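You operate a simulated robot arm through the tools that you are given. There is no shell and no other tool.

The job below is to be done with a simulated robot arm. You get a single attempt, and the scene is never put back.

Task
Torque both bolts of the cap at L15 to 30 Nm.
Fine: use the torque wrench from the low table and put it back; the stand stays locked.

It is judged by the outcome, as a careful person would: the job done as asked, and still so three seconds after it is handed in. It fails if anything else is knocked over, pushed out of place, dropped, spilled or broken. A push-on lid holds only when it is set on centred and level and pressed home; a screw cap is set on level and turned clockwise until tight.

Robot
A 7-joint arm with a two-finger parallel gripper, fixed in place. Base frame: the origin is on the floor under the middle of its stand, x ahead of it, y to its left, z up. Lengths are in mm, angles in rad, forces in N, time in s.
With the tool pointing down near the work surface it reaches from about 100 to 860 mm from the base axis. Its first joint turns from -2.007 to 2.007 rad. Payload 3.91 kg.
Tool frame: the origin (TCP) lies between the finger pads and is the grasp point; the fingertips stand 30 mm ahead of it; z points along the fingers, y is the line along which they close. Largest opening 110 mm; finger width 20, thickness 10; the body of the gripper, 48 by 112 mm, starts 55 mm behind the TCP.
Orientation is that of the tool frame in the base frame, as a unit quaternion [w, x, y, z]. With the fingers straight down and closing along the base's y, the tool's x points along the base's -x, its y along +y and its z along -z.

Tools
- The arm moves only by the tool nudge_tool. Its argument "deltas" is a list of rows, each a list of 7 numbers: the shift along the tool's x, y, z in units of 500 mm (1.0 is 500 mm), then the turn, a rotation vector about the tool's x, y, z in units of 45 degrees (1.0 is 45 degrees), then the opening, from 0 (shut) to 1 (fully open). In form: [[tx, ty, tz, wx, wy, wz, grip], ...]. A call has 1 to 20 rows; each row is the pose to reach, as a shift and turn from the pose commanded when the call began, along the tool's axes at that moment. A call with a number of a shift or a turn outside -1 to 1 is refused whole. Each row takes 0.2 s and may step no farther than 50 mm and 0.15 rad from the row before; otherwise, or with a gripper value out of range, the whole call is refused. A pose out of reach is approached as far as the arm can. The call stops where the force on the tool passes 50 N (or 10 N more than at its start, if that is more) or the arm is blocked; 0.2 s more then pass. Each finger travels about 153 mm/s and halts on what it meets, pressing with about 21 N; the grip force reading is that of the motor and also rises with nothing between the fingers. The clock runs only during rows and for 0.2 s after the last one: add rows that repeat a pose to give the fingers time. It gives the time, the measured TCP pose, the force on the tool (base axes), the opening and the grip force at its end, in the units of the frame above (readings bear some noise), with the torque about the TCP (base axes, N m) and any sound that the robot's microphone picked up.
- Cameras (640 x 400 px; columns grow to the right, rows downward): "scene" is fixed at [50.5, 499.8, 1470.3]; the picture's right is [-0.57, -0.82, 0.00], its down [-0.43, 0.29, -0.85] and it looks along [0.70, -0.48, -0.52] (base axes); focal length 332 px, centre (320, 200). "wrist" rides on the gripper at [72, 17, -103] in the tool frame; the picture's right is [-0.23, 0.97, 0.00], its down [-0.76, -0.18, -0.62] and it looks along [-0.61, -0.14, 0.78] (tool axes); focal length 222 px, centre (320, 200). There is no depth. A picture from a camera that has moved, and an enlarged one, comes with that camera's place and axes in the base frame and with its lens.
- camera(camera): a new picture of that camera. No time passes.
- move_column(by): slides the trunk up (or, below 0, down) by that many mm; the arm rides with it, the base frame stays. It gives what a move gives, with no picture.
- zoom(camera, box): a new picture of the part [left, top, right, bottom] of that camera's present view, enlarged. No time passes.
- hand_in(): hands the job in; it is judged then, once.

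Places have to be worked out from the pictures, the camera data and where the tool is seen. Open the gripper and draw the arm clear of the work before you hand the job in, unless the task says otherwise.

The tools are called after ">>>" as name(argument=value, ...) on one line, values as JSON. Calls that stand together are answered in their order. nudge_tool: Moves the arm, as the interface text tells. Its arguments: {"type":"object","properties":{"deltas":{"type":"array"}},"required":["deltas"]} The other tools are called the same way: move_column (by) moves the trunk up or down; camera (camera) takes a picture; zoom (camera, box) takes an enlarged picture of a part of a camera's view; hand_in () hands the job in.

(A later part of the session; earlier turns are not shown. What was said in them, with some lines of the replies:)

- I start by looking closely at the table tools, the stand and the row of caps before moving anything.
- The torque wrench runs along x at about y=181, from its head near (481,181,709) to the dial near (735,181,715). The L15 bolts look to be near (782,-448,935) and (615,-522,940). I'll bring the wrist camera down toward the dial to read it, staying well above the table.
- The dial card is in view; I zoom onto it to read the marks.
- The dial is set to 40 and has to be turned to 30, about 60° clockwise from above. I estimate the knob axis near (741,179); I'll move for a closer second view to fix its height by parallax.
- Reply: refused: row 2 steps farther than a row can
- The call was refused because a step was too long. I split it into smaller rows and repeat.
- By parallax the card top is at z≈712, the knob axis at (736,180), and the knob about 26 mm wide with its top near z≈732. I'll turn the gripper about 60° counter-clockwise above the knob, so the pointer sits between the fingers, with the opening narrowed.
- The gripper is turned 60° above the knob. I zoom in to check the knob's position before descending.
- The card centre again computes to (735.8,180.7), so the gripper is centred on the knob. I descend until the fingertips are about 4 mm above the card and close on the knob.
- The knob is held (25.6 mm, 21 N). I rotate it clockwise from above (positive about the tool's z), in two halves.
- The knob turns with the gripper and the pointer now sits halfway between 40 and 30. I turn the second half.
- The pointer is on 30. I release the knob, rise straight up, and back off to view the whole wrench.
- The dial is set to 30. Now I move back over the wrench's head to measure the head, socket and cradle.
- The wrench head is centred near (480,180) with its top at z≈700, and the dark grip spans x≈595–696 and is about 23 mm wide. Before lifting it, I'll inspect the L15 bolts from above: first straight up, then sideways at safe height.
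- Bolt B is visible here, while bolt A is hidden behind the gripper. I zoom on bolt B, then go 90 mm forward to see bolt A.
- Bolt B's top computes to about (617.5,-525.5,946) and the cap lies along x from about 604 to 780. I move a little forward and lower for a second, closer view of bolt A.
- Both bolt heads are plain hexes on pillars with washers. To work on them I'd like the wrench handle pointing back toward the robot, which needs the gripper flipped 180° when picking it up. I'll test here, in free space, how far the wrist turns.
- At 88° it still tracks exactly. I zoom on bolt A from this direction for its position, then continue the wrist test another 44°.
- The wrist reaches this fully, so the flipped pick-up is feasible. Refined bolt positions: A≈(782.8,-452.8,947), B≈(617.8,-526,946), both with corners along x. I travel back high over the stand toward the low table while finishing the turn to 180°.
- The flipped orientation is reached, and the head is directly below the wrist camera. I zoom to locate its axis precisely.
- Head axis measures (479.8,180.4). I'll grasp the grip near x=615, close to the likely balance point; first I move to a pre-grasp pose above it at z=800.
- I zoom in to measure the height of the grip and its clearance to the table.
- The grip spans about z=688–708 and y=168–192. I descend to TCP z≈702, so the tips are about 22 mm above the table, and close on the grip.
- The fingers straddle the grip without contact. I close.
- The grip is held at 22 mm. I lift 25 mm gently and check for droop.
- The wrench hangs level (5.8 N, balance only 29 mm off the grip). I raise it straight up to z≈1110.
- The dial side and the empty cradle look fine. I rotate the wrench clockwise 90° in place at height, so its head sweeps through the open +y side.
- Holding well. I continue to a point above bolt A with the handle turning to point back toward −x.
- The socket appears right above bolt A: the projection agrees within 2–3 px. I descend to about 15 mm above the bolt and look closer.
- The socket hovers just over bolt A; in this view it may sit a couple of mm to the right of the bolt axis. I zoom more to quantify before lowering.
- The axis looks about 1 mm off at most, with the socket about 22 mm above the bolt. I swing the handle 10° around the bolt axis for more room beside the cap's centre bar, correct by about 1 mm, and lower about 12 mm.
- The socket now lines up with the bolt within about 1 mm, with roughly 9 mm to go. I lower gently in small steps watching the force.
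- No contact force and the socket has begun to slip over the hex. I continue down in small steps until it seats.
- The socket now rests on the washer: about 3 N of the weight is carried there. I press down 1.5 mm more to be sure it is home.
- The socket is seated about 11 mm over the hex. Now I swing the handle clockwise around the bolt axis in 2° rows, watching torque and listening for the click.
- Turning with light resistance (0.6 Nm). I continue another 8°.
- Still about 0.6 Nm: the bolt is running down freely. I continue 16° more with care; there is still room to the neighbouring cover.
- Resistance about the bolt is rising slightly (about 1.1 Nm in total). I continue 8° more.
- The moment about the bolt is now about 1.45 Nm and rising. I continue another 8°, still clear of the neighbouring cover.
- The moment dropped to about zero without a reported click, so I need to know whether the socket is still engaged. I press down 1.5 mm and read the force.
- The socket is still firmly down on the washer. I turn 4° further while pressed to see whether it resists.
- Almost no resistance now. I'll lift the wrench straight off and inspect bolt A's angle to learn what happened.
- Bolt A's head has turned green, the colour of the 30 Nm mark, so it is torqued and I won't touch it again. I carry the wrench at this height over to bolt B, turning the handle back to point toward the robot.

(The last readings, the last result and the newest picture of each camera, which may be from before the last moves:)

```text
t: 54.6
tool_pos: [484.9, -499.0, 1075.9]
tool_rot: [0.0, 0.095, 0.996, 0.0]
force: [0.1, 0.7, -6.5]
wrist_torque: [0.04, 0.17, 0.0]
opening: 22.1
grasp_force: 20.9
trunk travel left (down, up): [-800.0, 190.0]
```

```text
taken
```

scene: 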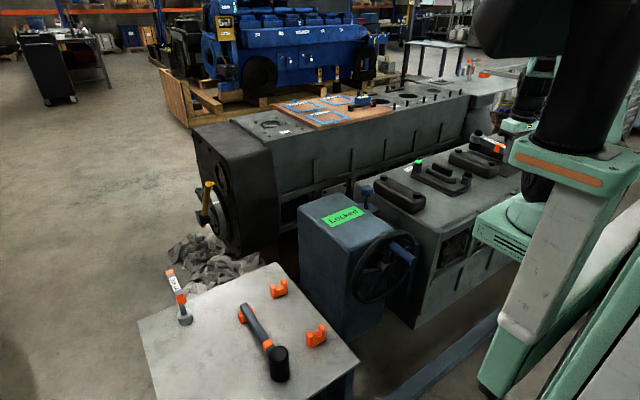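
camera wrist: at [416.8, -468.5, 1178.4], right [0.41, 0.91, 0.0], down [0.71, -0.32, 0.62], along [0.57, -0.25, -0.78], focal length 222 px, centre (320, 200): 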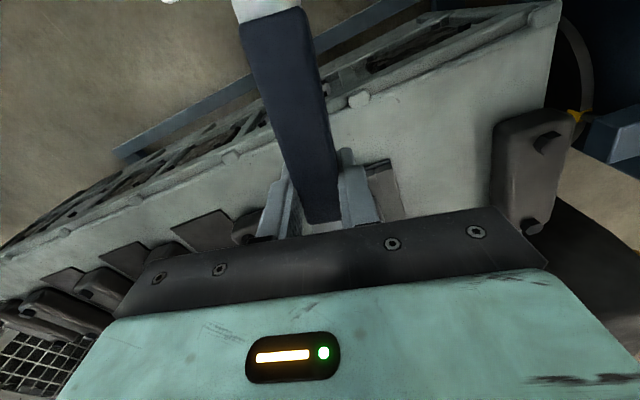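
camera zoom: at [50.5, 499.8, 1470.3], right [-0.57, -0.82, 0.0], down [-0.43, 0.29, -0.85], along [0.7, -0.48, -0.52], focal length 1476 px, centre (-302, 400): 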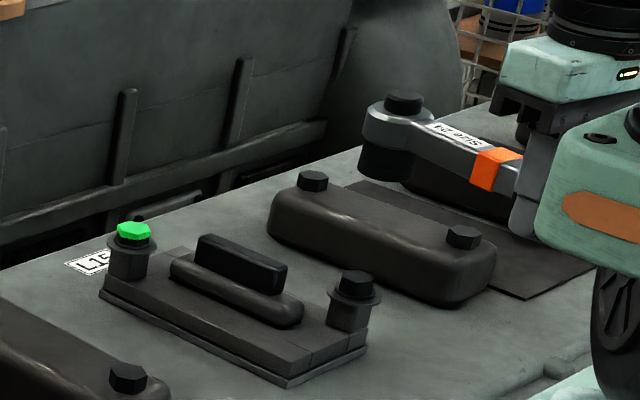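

The wrench is above bolt B with bolt A visibly green. I descend to about 13 mm above bolt B and check the alignment.

>>> nudge_tool(deltas=[[0, 0, 0.05, 0, 0, 0, 0], [0, 0, 0.1, 0, 0, 0, 0], [0, 0, 0.15, 0, 0, 0, 0], [0, 0, 0.15, 0, 0, 0, 0]])

>>> zoom(camera="scene", box=[454, 148, 484, 178])

>>> zoom(camera="scene", box=[430, 120, 520, 190])

```text
t: 55.6
tool_pos: [484.5, -499.3, 1000.3]
tool_rot: [0.0, 0.096, 0.995, 0.0]
force: [0.6, -0.3, -6.7]
wrist_torque: [0.02, 0.15, -0.01]
opening: 22.1
grasp_force: 21.1
trunk travel left (down, up): [-800.0, 190.0]
```

```text
13.33 times, centred on (469, 163) of scene
camera zoom: at [50.5, 499.8, 1470.3], right [-0.57, -0.82, 0.0], down [-0.43, 0.29, -0.85], along [0.7, -0.48, -0.52], focal length 4428 px, centre (-1667, 693)
```

zoom: 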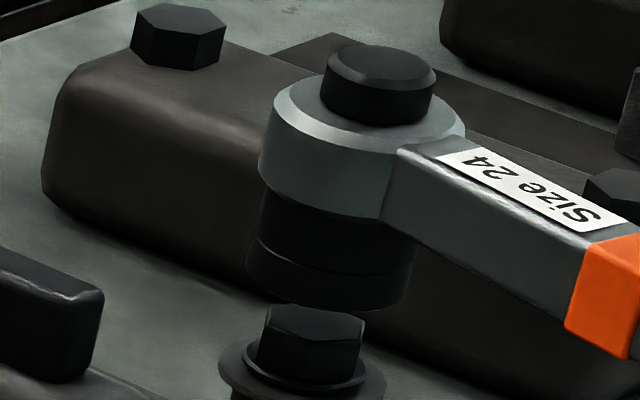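

```text
5.71 times, centred on (475, 155) of scene
camera zoom: at [50.5, 499.8, 1470.3], right [-0.57, -0.82, 0.0], down [-0.43, 0.29, -0.85], along [0.7, -0.48, -0.52], focal length 1898 px, centre (-566, 457)
```

zoom: 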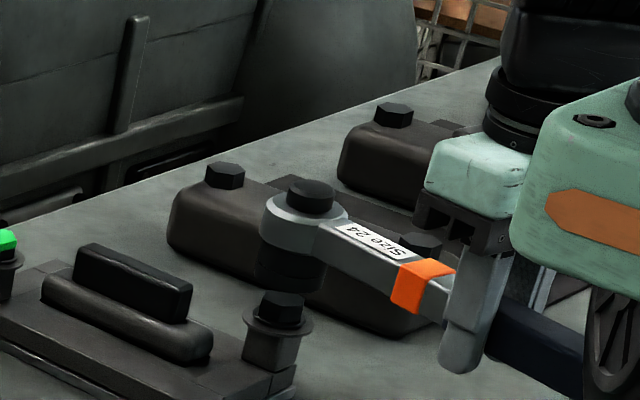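

Alignment is within about 1 mm. I apply a 0.7 mm correction and lower in small steps onto bolt B.

>>> nudge_tool(deltas=[[-0.0006, 0.0013, 0.008, 0, 0, 0, 0], [-0.0006, 0.0013, 0.016, 0, 0, 0, 0], [-0.0006, 0.0013, 0.024, 0, 0, 0, 0], [-0.0006, 0.0013, 0.028, 0, 0, 0, 0], [-0.0006, 0.0013, 0.028, 0, 0, 0, 0]])

>>> nudge_tool(deltas=[[0, 0, 0.004, 0, 0, 0, 0], [0, 0, 0.008, 0, 0, 0, 0], [0, 0, 0.008, 0, 0, 0, 0]])

>>> zoom(camera="scene", box=[454, 148, 484, 178])

```text
t: 56.8
tool_pos: [486.0, -499.7, 985.3]
tool_rot: [0.0, 0.095, 0.995, 0.0]
force: [-0.1, 0.8, -5.7]
wrist_torque: [0.03, 0.18, -0.01]
opening: 21.9
grasp_force: 21.4
trunk travel left (down, up): [-800.0, 190.0]
```

```text
t: 57.6
tool_pos: [485.8, -498.1, 981.6]
tool_rot: [0.001, 0.097, 0.995, 0.0]
force: [-0.9, -2.6, -6.5]
wrist_torque: [-0.06, 0.14, -0.32]
opening: 21.9
grasp_force: 21.1
trunk travel left (down, up): [-800.0, 190.0]
```

```text
13.33 times, centred on (469, 163) of scene
camera zoom: at [50.5, 499.8, 1470.3], right [-0.57, -0.82, 0.0], down [-0.43, 0.29, -0.85], along [0.7, -0.48, -0.52], focal length 4428 px, centre (-1667, 693)
```

zoom: 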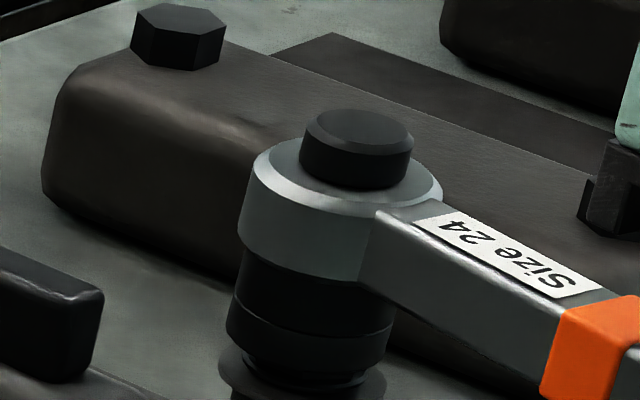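

The socket is over the hex but touches sideways (2.6 N toward −y), so I ease 0.8 mm toward −y to centre it.

>>> nudge_tool(deltas=[[-0.0003, -0.0016, 0, 0, 0, 0, 0], [-0.0003, -0.0016, 0, 0, 0, 0, 0]])

```text
t: 58.2
tool_pos: [486.6, -498.4, 982.2]
tool_rot: [0.0, 0.096, 0.995, 0.0]
force: [-0.3, -0.1, -6.3]
wrist_torque: [0.01, 0.21, -0.07]
opening: 21.9
grasp_force: 20.7
trunk travel left (down, up): [-800.0, 190.0]
```

The sideways force is gone. I continue down until the socket rests on the washer.

>>> nudge_tool(deltas=[[0, 0, 0.004, 0, 0, 0, 0], [0, 0, 0.008, 0, 0, 0, 0], [0, 0, 0.008, 0, 0, 0, 0]])

>>> nudge_tool(deltas=[[0, 0, 0.002, 0, 0, 0, 0], [0, 0, 0.004, 0, 0, 0, 0], [0, 0, 0.004, 0, 0, 0, 0]])

>>> zoom(camera="scene", box=[454, 148, 484, 178])

```text
t: 59.0
tool_pos: [485.4, -500.2, 978.1]
tool_rot: [0.0, 0.096, 0.995, 0.0]
force: [-0.9, 0.8, -6.4]
wrist_torque: [-0.01, 0.16, 0.02]
opening: 21.9
grasp_force: 21.2
trunk travel left (down, up): [-800.0, 190.0]
```

```text
t: 59.8
tool_pos: [484.5, -500.1, 977.3]
tool_rot: [0.001, 0.096, 0.995, 0.0]
force: [-1.3, 0.4, -0.3]
wrist_torque: [-0.11, -0.45, 0.08]
opening: 21.9
grasp_force: 21.4
trunk travel left (down, up): [-800.0, 190.0]
```

```text
13.33 times, centred on (469, 163) of scene
camera zoom: at [50.5, 499.8, 1470.3], right [-0.57, -0.82, 0.0], down [-0.43, 0.29, -0.85], along [0.7, -0.48, -0.52], focal length 4428 px, centre (-1667, 693)
```

zoom: 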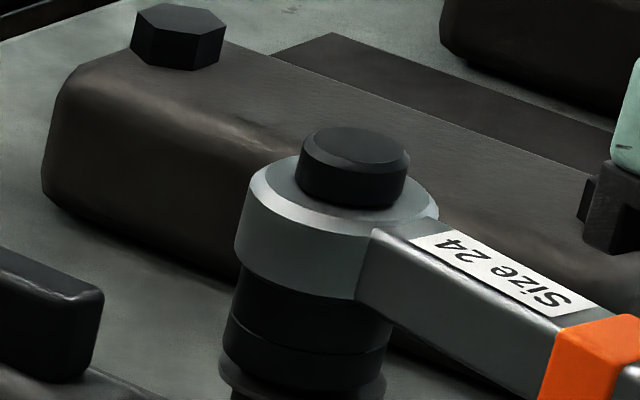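

Seated on bolt B with about 6 N downward. I begin the clockwise swing around bolt B.

>>> nudge_tool(deltas=[[-0.00016, 0.00944, 0, 0, 0, 0.04444, 0], [-0.00066, 0.01886, 0, 0, 0, 0.08889, 0], [-0.00148, 0.02826, 0, 0, 0, 0.13333, 0], [-0.00263, 0.03763, 0, 0, 0, 0.17778, 0]])

>>> nudge_tool(deltas=[[-0.00016, 0.00944, 0, 0, 0, 0.04444, 0], [-0.00066, 0.01886, 0, 0, 0, 0.08889, 0], [-0.00148, 0.02826, 0, 0, 0, 0.13333, 0], [-0.00263, 0.03763, 0, 0, 0, 0.17778, 0]])

>>> camera(camera="scene")

```text
t: 60.8
tool_pos: [490.8, -480.6, 977.4]
tool_rot: [-0.001, 0.166, 0.986, 0.0]
force: [-0.1, -2.4, -3.3]
wrist_torque: [-0.12, -0.17, 0.38]
opening: 21.8
grasp_force: 20.9
trunk travel left (down, up): [-800.0, 190.0]
```

```text
t: 61.8
tool_pos: [497.8, -464.1, 975.8]
tool_rot: [0.002, 0.233, 0.972, 0.0]
force: [-0.8, -1.6, -1.2]
wrist_torque: [-0.31, -0.28, 0.55]
opening: 22.0
grasp_force: 21.2
trunk travel left (down, up): [-800.0, 190.0]
```

```text
taken
```

scene: 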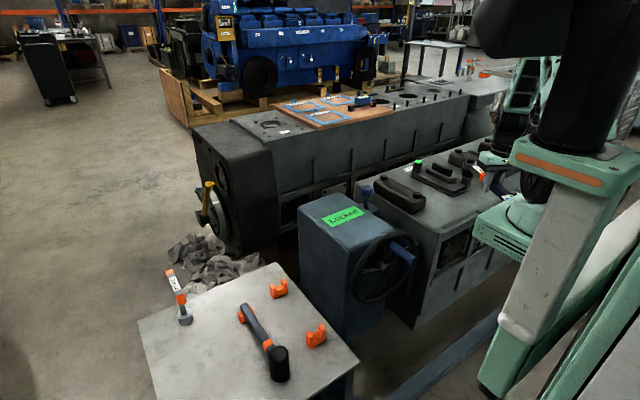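

Same run-down pattern as bolt A (about 0.8 Nm). I continue.

>>> nudge_tool(deltas=[[-0.00016, 0.00944, 0, 0, 0, 0.04444, 0], [-0.00066, 0.01886, 0, 0, 0, 0.08889, 0], [-0.00148, 0.02826, 0, 0, 0, 0.13333, 0], [-0.00263, 0.03763, 0, 0, 0, 0.17778, 0]])

>>> nudge_tool(deltas=[[-0.00016, 0.00944, 0, 0, 0, 0.04444, 0], [-0.00066, 0.01886, 0, 0, 0, 0.08889, 0], [-0.00148, 0.02826, 0, 0, 0, 0.13333, 0]])

```text
t: 62.8
tool_pos: [508.8, -448.3, 976.9]
tool_rot: [-0.001, 0.3, 0.954, 0.0]
force: [1.5, -7.2, -6.6]
wrist_torque: [-0.08, 0.15, 0.49]
opening: 21.7
grasp_force: 21.4
trunk travel left (down, up): [-800.0, 190.0]
```

```text
t: 63.6
tool_pos: [515.5, -438.2, 976.5]
tool_rot: [0.0, 0.351, 0.936, 0.0]
force: [-0.2, -8.6, -7.9]
wrist_torque: [0.02, 0.28, 0.45]
opening: 22.0
grasp_force: 21.1
trunk travel left (down, up): [-800.0, 190.0]
```

The moment is about 1.35 Nm and climbing, as on bolt A just before it let go. I go on in 2° calls.

>>> nudge_tool(deltas=[[-4e-05, 0.00472, 0, 0, 0, 0.02222, 0], [-0.00016, 0.00944, 0, 0, 0, 0.04444, 0]])

>>> nudge_tool(deltas=[[-4e-05, 0.00472, 0, 0, 0, 0.02222, 0], [-0.00016, 0.00944, 0, 0, 0, 0.04444, 0]])

>>> nudge_tool(deltas=[[-4e-05, 0.00472, 0, 0, 0, 0.02222, 0], [-0.00016, 0.00944, 0, 0, 0, 0.04444, 0]])

```text
t: 64.2
tool_pos: [519.0, -432.9, 976.0]
tool_rot: [0.0, 0.367, 0.93, 0.0]
force: [-1.2, -8.0, -5.6]
wrist_torque: [-0.18, 0.14, 0.39]
opening: 22.1
grasp_force: 20.8
trunk travel left (down, up): [-800.0, 190.0]
```

```text
t: 64.8
tool_pos: [522.0, -430.2, 976.5]
tool_rot: [0.0, 0.383, 0.924, 0.001]
force: [-0.1, -8.9, -7.4]
wrist_torque: [0.0, 0.28, 0.5]
opening: 22.1
grasp_force: 21.5
trunk travel left (down, up): [-800.0, 190.0]
```

```text
t: 65.4
tool_pos: [525.7, -426.3, 975.1]
tool_rot: [0.0, 0.399, 0.917, 0.0]
force: [-2.0, -6.7, -5.4]
wrist_torque: [-0.07, 0.2, 0.59]
opening: 21.9
grasp_force: 21.6
trunk travel left (down, up): [-800.0, 190.0]
```

Steady at about 1.4 Nm; I keep turning in 2° calls until it releases.

>>> nudge_tool(deltas=[[-4e-05, 0.00472, 0, 0, 0, 0.02222, 0], [-0.00016, 0.00944, 0, 0, 0, 0.04444, 0]])

>>> nudge_tool(deltas=[[-4e-05, 0.00472, 0, 0, 0, 0.02222, 0], [-0.00016, 0.00944, 0, 0, 0, 0.04444, 0]])

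>>> nudge_tool(deltas=[[-4e-05, 0.00472, 0, 0, 0, 0.02222, 0], [-0.00016, 0.00944, 0, 0, 0, 0.04444, 0]])

>>> zoom(camera="scene", box=[430, 120, 520, 190])

```text
t: 66.0
tool_pos: [529.6, -424.2, 976.8]
tool_rot: [0.001, 0.414, 0.91, 0.0]
force: [-2.9, -8.5, -7.2]
wrist_torque: [-0.04, 0.25, 0.46]
opening: 21.9
grasp_force: 20.4
trunk travel left (down, up): [-800.0, 190.0]
```

```text
t: 66.6
tool_pos: [533.5, -419.9, 975.8]
tool_rot: [0.001, 0.431, 0.902, 0.001]
force: [-0.5, -2.1, -5.3]
wrist_torque: [0.04, 0.08, -0.2]
opening: 22.0
grasp_force: 20.5
trunk travel left (down, up): [-800.0, 190.0]
```

```text
t: 67.2
tool_pos: [536.9, -416.8, 976.7]
tool_rot: [0.001, 0.447, 0.895, -0.001]
force: [1.0, -1.2, -6.0]
wrist_torque: [0.01, 0.02, -0.03]
opening: 21.8
grasp_force: 21.0
trunk travel left (down, up): [-800.0, 190.0]
```

```text
5.71 times, centred on (475, 155) of scene
camera zoom: at [50.5, 499.8, 1470.3], right [-0.57, -0.82, 0.0], down [-0.43, 0.29, -0.85], along [0.7, -0.48, -0.52], focal length 1898 px, centre (-566, 457)
```

zoom: 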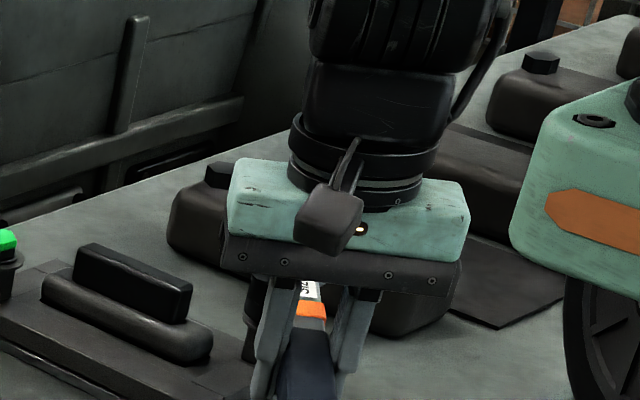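

The moment dropped to zero at about 40°, just like on bolt A. I stop turning and lift straight off to check the bolt's colour.

>>> nudge_tool(deltas=[[0, 0, -0.02, 0, 0, 0, 0], [0, 0, -0.05, 0, 0, 0, 0], [0, 0, -0.1, 0, 0, 0, 0], [0, 0, -0.18, 0, 0, 0, 0], [0, 0, -0.27, 0, 0, 0, 0]])

>>> zoom(camera="scene", box=[400, 130, 500, 200])

>>> camera(camera="wrist")

```text
t: 68.4
tool_pos: [536.9, -417.7, 1112.0]
tool_rot: [-0.001, 0.446, 0.895, 0.0]
force: [0.9, -0.5, -6.3]
wrist_torque: [0.16, 0.14, 0.02]
opening: 21.9
grasp_force: 20.4
trunk travel left (down, up): [-800.0, 190.0]
```

```text
5.71 times, centred on (450, 165) of scene
camera zoom: at [50.5, 499.8, 1470.3], right [-0.57, -0.82, 0.0], down [-0.43, 0.29, -0.85], along [0.7, -0.48, -0.52], focal length 1898 px, centre (-423, 400)
```

zoom: 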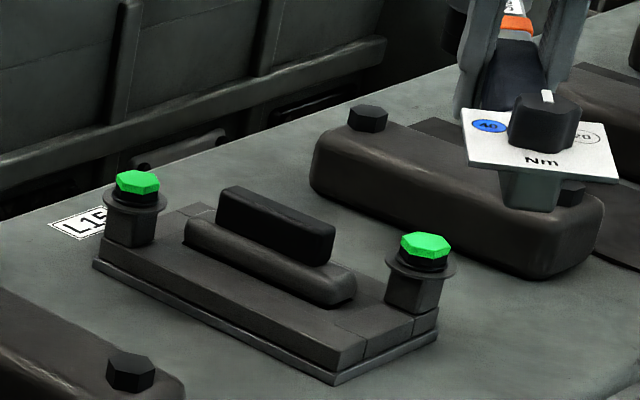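

```text
taken
camera wrist: at [507.4, -349.2, 1214.0], right [0.91, 0.4, 0.0], down [0.32, -0.72, 0.62], along [0.25, -0.57, -0.78], focal length 222 px, centre (320, 200)
```

wrist: 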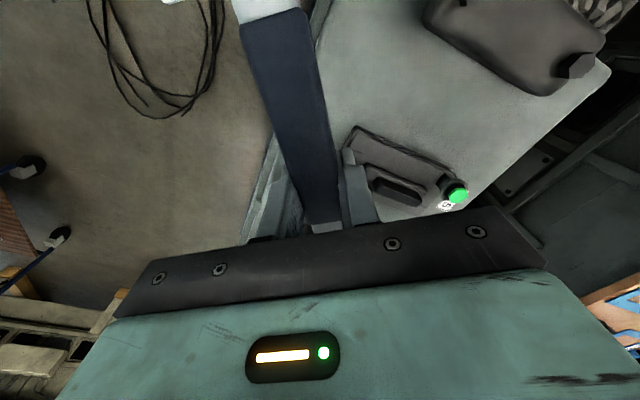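

Both bolts of L15 are green. I now carry the wrench back high toward the low table, turning it back counter-clockwise.

>>> nudge_tool(deltas=[[0.0532, 0.0625, 0, 0, 0, -0.1429, 0], [0.1064, 0.125, 0, 0, 0, -0.2857, 0], [0.1596, 0.1875, 0, 0, 0, -0.4286, 0], [0.2127, 0.2499, 0, 0, 0, -0.5714, 0], [0.2659, 0.3124, 0, 0, 0, -0.7143, 0], [0.3191, 0.3749, 0, 0, 0, -0.8571, 0], [0.3723, 0.4374, 0, 0, 0, -1.0, 0]])

>>> nudge_tool(deltas=[[0.0083, 0.0904, 0, 0, 0, -0.1429, 0], [0.0166, 0.1807, 0, 0, 0, -0.2857, 0], [0.0249, 0.2711, 0, 0, 0, -0.4286, 0], [0.0333, 0.3614, 0, 0, 0, -0.5714, 0], [0.0416, 0.4518, 0, 0, 0, -0.7143, 0], [0.0499, 0.5421, 0, 0, 0, -0.8571, 0], [0.0582, 0.6325, 0, 0, 0, -1.0, 0]])

>>> nudge_tool(deltas=[[0, 0, 0, 0, 0, -0.1667, 0], [0, 0, 0, 0, 0, -0.3333, 0], [0, 0, 0, 0, 0, -0.5, 0], [0, 0, 0, 0, 0, -0.6667, 0], [0, 0, 0, 0, 0, -0.8333, 0], [0, 0, 0, 0, 0, -1.0, 0]])

>>> nudge_tool(deltas=[[0, 0, 0, 0, 0, -0.1667, 0], [0, 0, 0, 0, 0, -0.3333, 0], [0, 0, 0, 0, 0, -0.5, 0], [0, 0, 0, 0, 0, -0.6667, 0], [0, 0, 0, 0, 0, -0.8333, 0], [0, 0, 0, 0, 0, -1.0, 0]])

>>> camera(camera="scene")

```text
t: 70.0
tool_pos: [599.0, -138.1, 1111.9]
tool_rot: [0.0, 0.069, 0.998, 0.0]
force: [0.4, 0.0, -6.4]
wrist_torque: [0.01, 0.19, -0.02]
opening: 22.0
grasp_force: 20.8
trunk travel left (down, up): [-800.0, 190.0]
```

```text
t: 71.6
tool_pos: [613.7, 180.3, 1111.6]
tool_rot: [0.0, -0.318, 0.948, 0.0]
force: [1.0, -0.8, -6.1]
wrist_torque: [-0.09, 0.1, -0.03]
opening: 21.8
grasp_force: 21.1
trunk travel left (down, up): [-800.0, 190.0]
```

```text
t: 73.0
tool_pos: [614.0, 180.4, 1110.4]
tool_rot: [0.0, -0.657, 0.754, 0.001]
force: [0.1, 0.0, -5.2]
wrist_torque: [-0.19, 0.03, 0.02]
opening: 21.8
grasp_force: 20.9
trunk travel left (down, up): [-800.0, 190.0]
```

```text
t: 74.4
tool_pos: [614.3, 179.6, 1110.7]
tool_rot: [0.0, 0.895, -0.446, 0.0]
force: [0.3, -0.6, -6.5]
wrist_torque: [-0.17, -0.1, 0.02]
opening: 21.8
grasp_force: 21.2
trunk travel left (down, up): [-800.0, 190.0]
```

```text
taken
```

scene: 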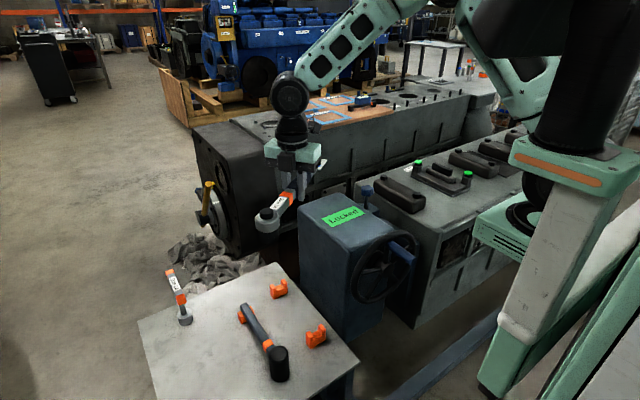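

All steady; the wheel and stand label are untouched. I finish the last 53° of rotation to the original pick-up orientation.

>>> nudge_tool(deltas=[[0, 0, 0, 0, 0, -0.1667, 0], [0, 0, 0, 0, 0, -0.3333, 0], [0, 0, 0, 0, 0, -0.5, 0], [0, 0, 0, 0, 0, -0.6667, 0], [0, 0, 0, 0, 0, -0.8333, 0], [0, 0, 0, 0, 0, -1.0, 0]])

>>> nudge_tool(deltas=[[0, 0, 0, 0, 0, -0.09, 0], [0, 0, 0, 0, 0, -0.1778, 0], [0, 0, 0, 0, 0, -0.1778, 0]])

>>> nudge_tool(deltas=[[0, 0, 0.05, 0, 0, 0, 0], [0, 0, 0.1, 0, 0, 0, 0]])

>>> nudge_tool(deltas=[[0, 0, 0.05, 0, 0, 0, 0], [0, 0, 0.1, 0, 0, 0, 0]])

>>> nudge_tool(deltas=[[0, 0, 0.06, 0, 0, 0, 0], [0, 0, 0.12, 0, 0, 0, 0]])

>>> camera(camera="wrist")

>>> zoom(camera="scene", box=[250, 210, 360, 350])

```text
t: 75.8
tool_pos: [615.5, 181.3, 1111.1]
tool_rot: [0.0, 0.998, -0.069, 0.0]
force: [-0.3, -0.4, -6.4]
wrist_torque: [-0.03, -0.19, 0.02]
opening: 21.7
grasp_force: 20.3
trunk travel left (down, up): [-800.0, 190.0]
```

```text
t: 76.6
tool_pos: [614.7, 180.3, 1111.2]
tool_rot: [0.0, 1.0, 0.0, 0.001]
force: [0.7, -0.6, -6.6]
wrist_torque: [-0.05, -0.21, -0.02]
opening: 21.9
grasp_force: 20.4
trunk travel left (down, up): [-800.0, 190.0]
```

```text
t: 77.2
tool_pos: [613.7, 180.8, 1062.2]
tool_rot: [-0.001, 1.0, 0.0, 0.0]
force: [-0.5, 0.1, -6.0]
wrist_torque: [0.02, -0.2, -0.02]
opening: 21.9
grasp_force: 21.5
trunk travel left (down, up): [-800.0, 190.0]
```

```text
t: 77.8
tool_pos: [614.5, 180.3, 1012.5]
tool_rot: [0.0, 1.0, 0.0, 0.0]
force: [-0.4, 0.3, -6.3]
wrist_torque: [0.01, -0.18, 0.02]
opening: 21.8
grasp_force: 21.1
trunk travel left (down, up): [-800.0, 190.0]
```

```text
t: 78.4
tool_pos: [615.0, 180.6, 951.1]
tool_rot: [0.0, 1.0, 0.0, 0.002]
force: [0.0, 0.5, -5.4]
wrist_torque: [-0.01, -0.2, 0.0]
opening: 22.0
grasp_force: 21.5
trunk travel left (down, up): [-800.0, 190.0]
```

```text
taken
camera wrist: at [687.4, 163.8, 1053.6], right [-0.23, -0.97, 0.0], down [-0.76, 0.18, 0.62], along [-0.61, 0.14, -0.78], focal length 222 px, centre (320, 200)
```

wrist: 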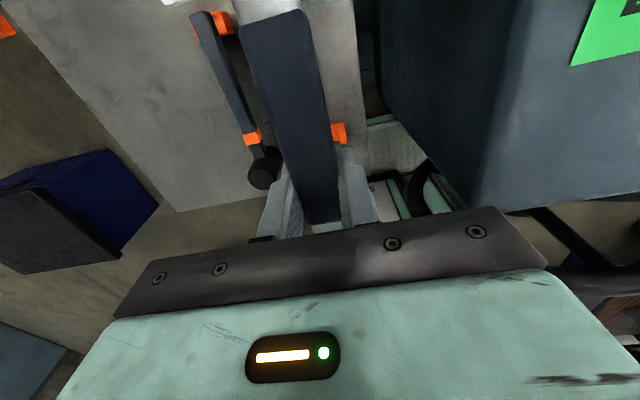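

```text
2.86 times, centred on (305, 280) of scene
camera zoom: at [50.5, 499.8, 1470.3], right [-0.57, -0.82, 0.0], down [-0.43, 0.29, -0.85], along [0.7, -0.48, -0.52], focal length 949 px, centre (363, -29)
```

zoom: 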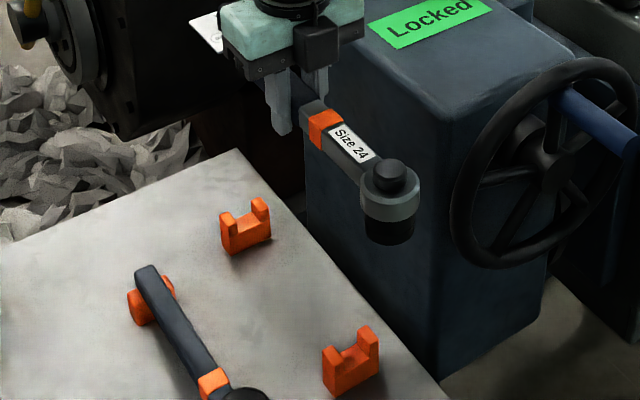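

Position and orientation match the pick-up pose, and the cradle is free. I lower to z≈728 (25 mm above the cradle) to compare with the picture taken right after lifting.

>>> nudge_tool(deltas=[[-0.0, 0, 0.09, 0, 0, 0, 0], [0.001, 0, 0.18, 0, 0, 0, 0], [0.001, 0, 0.27, 0, 0, 0, 0], [0.001, 0, 0.35, 0, 0, 0, 0], [0.001, 0, 0.4, 0, 0, 0, 0], [0.001, 0, 0.446, 0, 0, 0, 0], [0.001, 0, 0.446, 0, 0, 0, 0]])

>>> zoom(camera="scene", box=[270, 245, 350, 365])

>>> camera(camera="wrist")

```text
t: 80.0
tool_pos: [615.8, 180.5, 727.5]
tool_rot: [0.0, 1.0, 0.0, -0.001]
force: [0.6, 0.0, -6.1]
wrist_torque: [-0.01, -0.17, -0.03]
opening: 22.0
grasp_force: 21.1
trunk travel left (down, up): [-800.0, 190.0]
```

```text
3.33 times, centred on (310, 305) of scene
camera zoom: at [50.5, 499.8, 1470.3], right [-0.57, -0.82, 0.0], down [-0.43, 0.29, -0.85], along [0.7, -0.48, -0.52], focal length 1107 px, centre (353, -150)
```

zoom: 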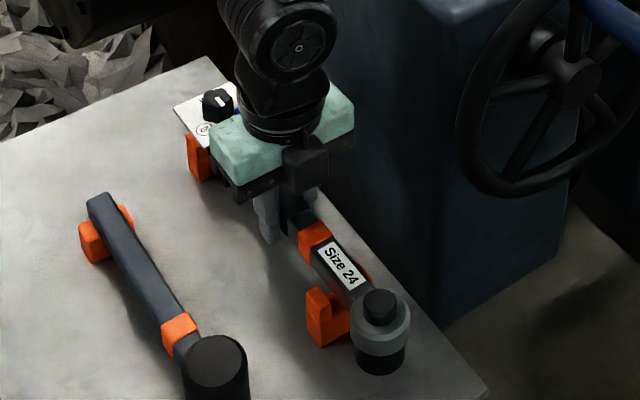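

```text
taken
camera wrist: at [687.9, 163.8, 830.2], right [-0.23, -0.97, 0.0], down [-0.76, 0.18, 0.62], along [-0.61, 0.14, -0.78], focal length 222 px, centre (320, 200)
```

wrist: 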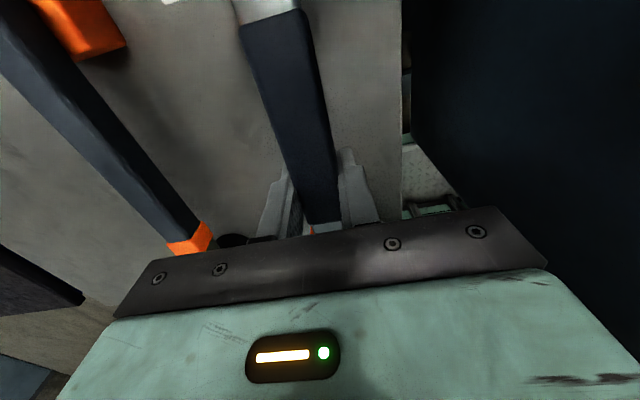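

The view matches the after-lift picture almost exactly. I lower the last 25 mm gently into the cradle, watching for contact.

>>> nudge_tool(deltas=[[0, 0, 0.015, 0, 0, 0, 0], [0, 0, 0.03, 0, 0, 0, 0], [0, 0, 0.04, 0, 0, 0, 0], [0, 0, 0.046, 0, 0, 0, 0], [0, 0, 0.046, 0, 0, 0, 0]])

>>> nudge_tool(deltas=[[0, 0, 0.002, 0, 0, 0, 0], [0, 0, 0.004, 0, 0, 0, 0], [0, 0, 0.004, 0, 0, 0, 0]])

>>> zoom(camera="scene", box=[270, 245, 350, 365])

```text
t: 81.2
tool_pos: [614.3, 180.9, 705.6]
tool_rot: [0.0, 1.0, 0.0, 0.0]
force: [-0.4, -0.2, -2.2]
wrist_torque: [0.02, -0.66, -0.04]
opening: 21.9
grasp_force: 20.7
trunk travel left (down, up): [-800.0, 190.0]
```

```text
t: 82.0
tool_pos: [615.7, 179.8, 703.3]
tool_rot: [0.0, 1.0, 0.001, 0.002]
force: [0.7, -2.8, 7.3]
wrist_torque: [-0.03, 0.62, 0.07]
opening: 22.1
grasp_force: 20.6
trunk travel left (down, up): [-800.0, 190.0]
```

```text
3.33 times, centred on (310, 305) of scene
camera zoom: at [50.5, 499.8, 1470.3], right [-0.57, -0.82, 0.0], down [-0.43, 0.29, -0.85], along [0.7, -0.48, -0.52], focal length 1107 px, centre (353, -150)
```

zoom: 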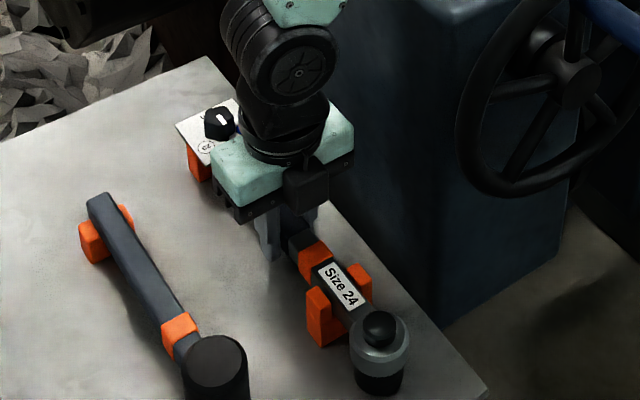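

Both cradles are now carrying the wrench (contact at rear, then front). I open the gripper and check that it stays put.

>>> nudge_tool(deltas=[[0, 0, -0.0015, 0, 0, 0, 0.0], [0, 0, -0.0015, 0, 0, 0, 0.25], [0, 0, -0.0015, 0, 0, 0, 0.45], [0, 0, -0.0015, 0, 0, 0, 0.7], [0, 0, -0.0015, 0, 0, 0, 0.7]])

>>> zoom(camera="scene", box=[270, 245, 350, 365])

>>> camera(camera="wrist")

```text
t: 83.2
tool_pos: [615.4, 180.5, 703.7]
tool_rot: [0.0, 1.0, 0.0, 0.0]
force: [0.0, 0.2, -0.5]
wrist_torque: [-0.03, 0.0, -0.02]
opening: 77.1
grasp_force: 0.1
trunk travel left (down, up): [-800.0, 190.0]
```

```text
3.33 times, centred on (310, 305) of scene
camera zoom: at [50.5, 499.8, 1470.3], right [-0.57, -0.82, 0.0], down [-0.43, 0.29, -0.85], along [0.7, -0.48, -0.52], focal length 1107 px, centre (353, -150)
```

zoom: 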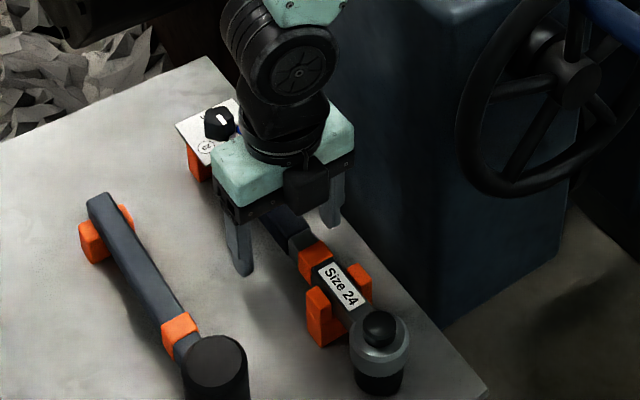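

```text
taken
camera wrist: at [688.0, 163.8, 806.3], right [-0.23, -0.97, 0.0], down [-0.76, 0.18, 0.62], along [-0.61, 0.14, -0.78], focal length 222 px, centre (320, 200)
```

wrist: 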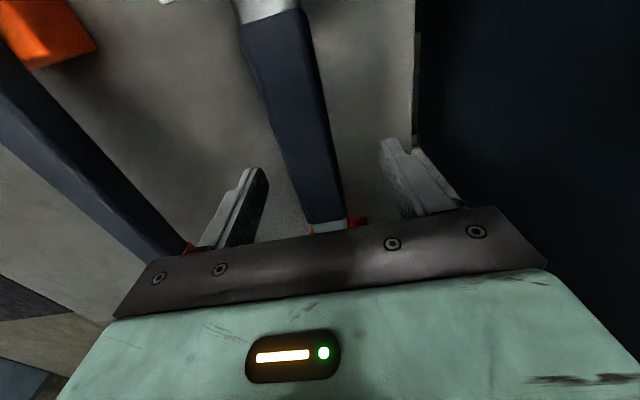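

The wrench rests in its cradle and the fingers are clear. I withdraw straight up and compare the table with the first picture.

>>> nudge_tool(deltas=[[0, 0, -0.06, 0, 0, 0, 0.7], [0, 0, -0.14, 0, 0, 0, 0.7], [0, 0, -0.23, 0, 0, 0, 0.7], [0, 0, -0.32, 0, 0, 0, 0.7], [0, 0, -0.41, 0, 0, 0, 0.8], [0, 0, -0.5, 0, 0, 0, 0.9], [0, 0, -0.59, 0, 0, 0, 1], [0, 0, -0.68, 0, 0, 0, 1], [0, 0, -0.77, 0, 0, 0, 1], [0, 0, -0.86, 0, 0, 0, 1]])

>>> zoom(camera="scene", box=[130, 240, 370, 400])

>>> camera(camera="scene")

>>> zoom(camera="scene", box=[350, 110, 550, 235])

>>> camera(camera="wrist")

```text
t: 85.4
tool_pos: [614.5, 180.6, 1134.7]
tool_rot: [0.001, 1.0, 0.0, 0.0]
force: [0.1, -0.1, 0.7]
wrist_torque: [-0.04, 0.01, 0.01]
opening: 109.8
grasp_force: 0.0
trunk travel left (down, up): [-800.0, 190.0]
```

```text
2.50 times, centred on (250, 320) of scene
camera zoom: at [50.5, 499.8, 1470.3], right [-0.57, -0.82, 0.0], down [-0.43, 0.29, -0.85], along [0.7, -0.48, -0.52], focal length 830 px, centre (495, -100)
```

zoom: 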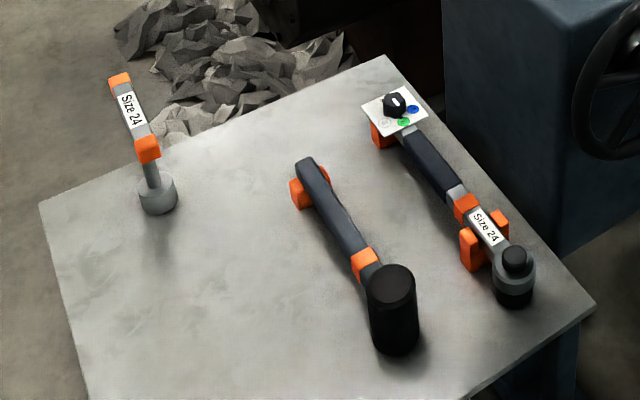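

```text
taken
```

scene: 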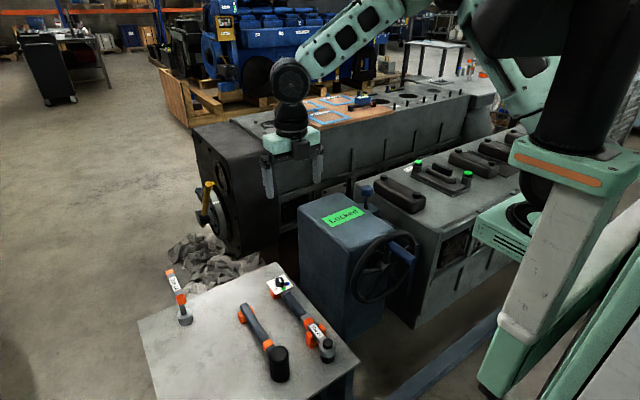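

```text
3.20 times, centred on (450, 172) of scene
camera zoom: at [50.5, 499.8, 1470.3], right [-0.57, -0.82, 0.0], down [-0.43, 0.29, -0.85], along [0.7, -0.48, -0.52], focal length 1063 px, centre (-96, 288)
```

zoom: 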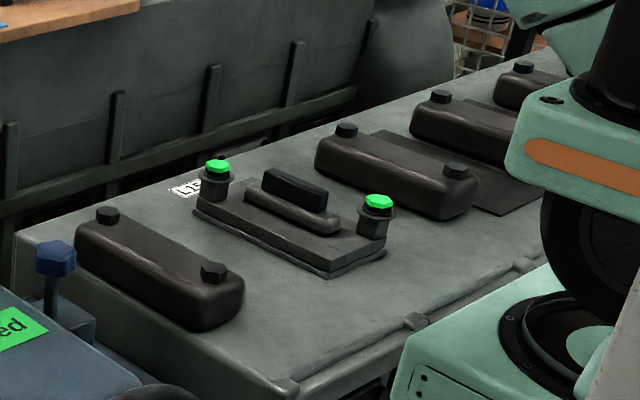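

```text
taken
camera wrist: at [687.6, 164.0, 1237.7], right [-0.23, -0.97, 0.0], down [-0.76, 0.18, 0.62], along [-0.61, 0.14, -0.78], focal length 222 px, centre (320, 200)
```

wrist: 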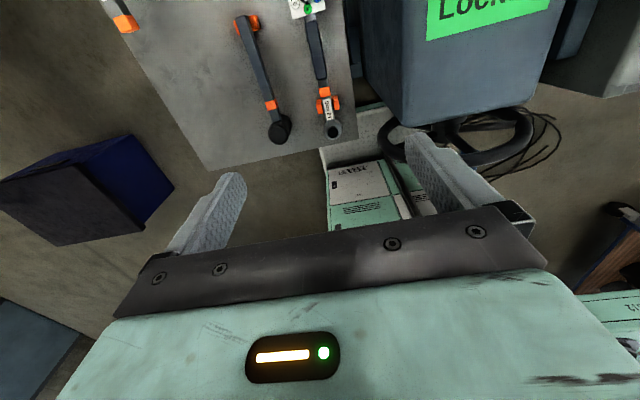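

The wrench is back in its cradle where it was and both L15 bolts show green, matching the 30 Nm mark. The stand is still "Locked", everything else is in place, and the arm is clear with the gripper open, so I hand the job in.

>>> hand_in()

```text
The job is handed in.
```

Both bolts of the cap at L15 are torqued to 30 Nm. The torque wrench is back in its cradle on the low table, and the stand is still locked.

- **Setting:** The wrench was set to 40, so I turned its dial to 30 before lifting it. I left it at 30.
- **Bolts:** I turned each bolt clockwise about 40° until the wrench let go. The microphone picked up no click. I judged them done because the resistance dropped to zero and both heads turned green, the colour of the 30 mark on the dial.
- **Everything else:** The last pictures show nothing else moved or knocked over. The arm is raised clear, with the gripper open.
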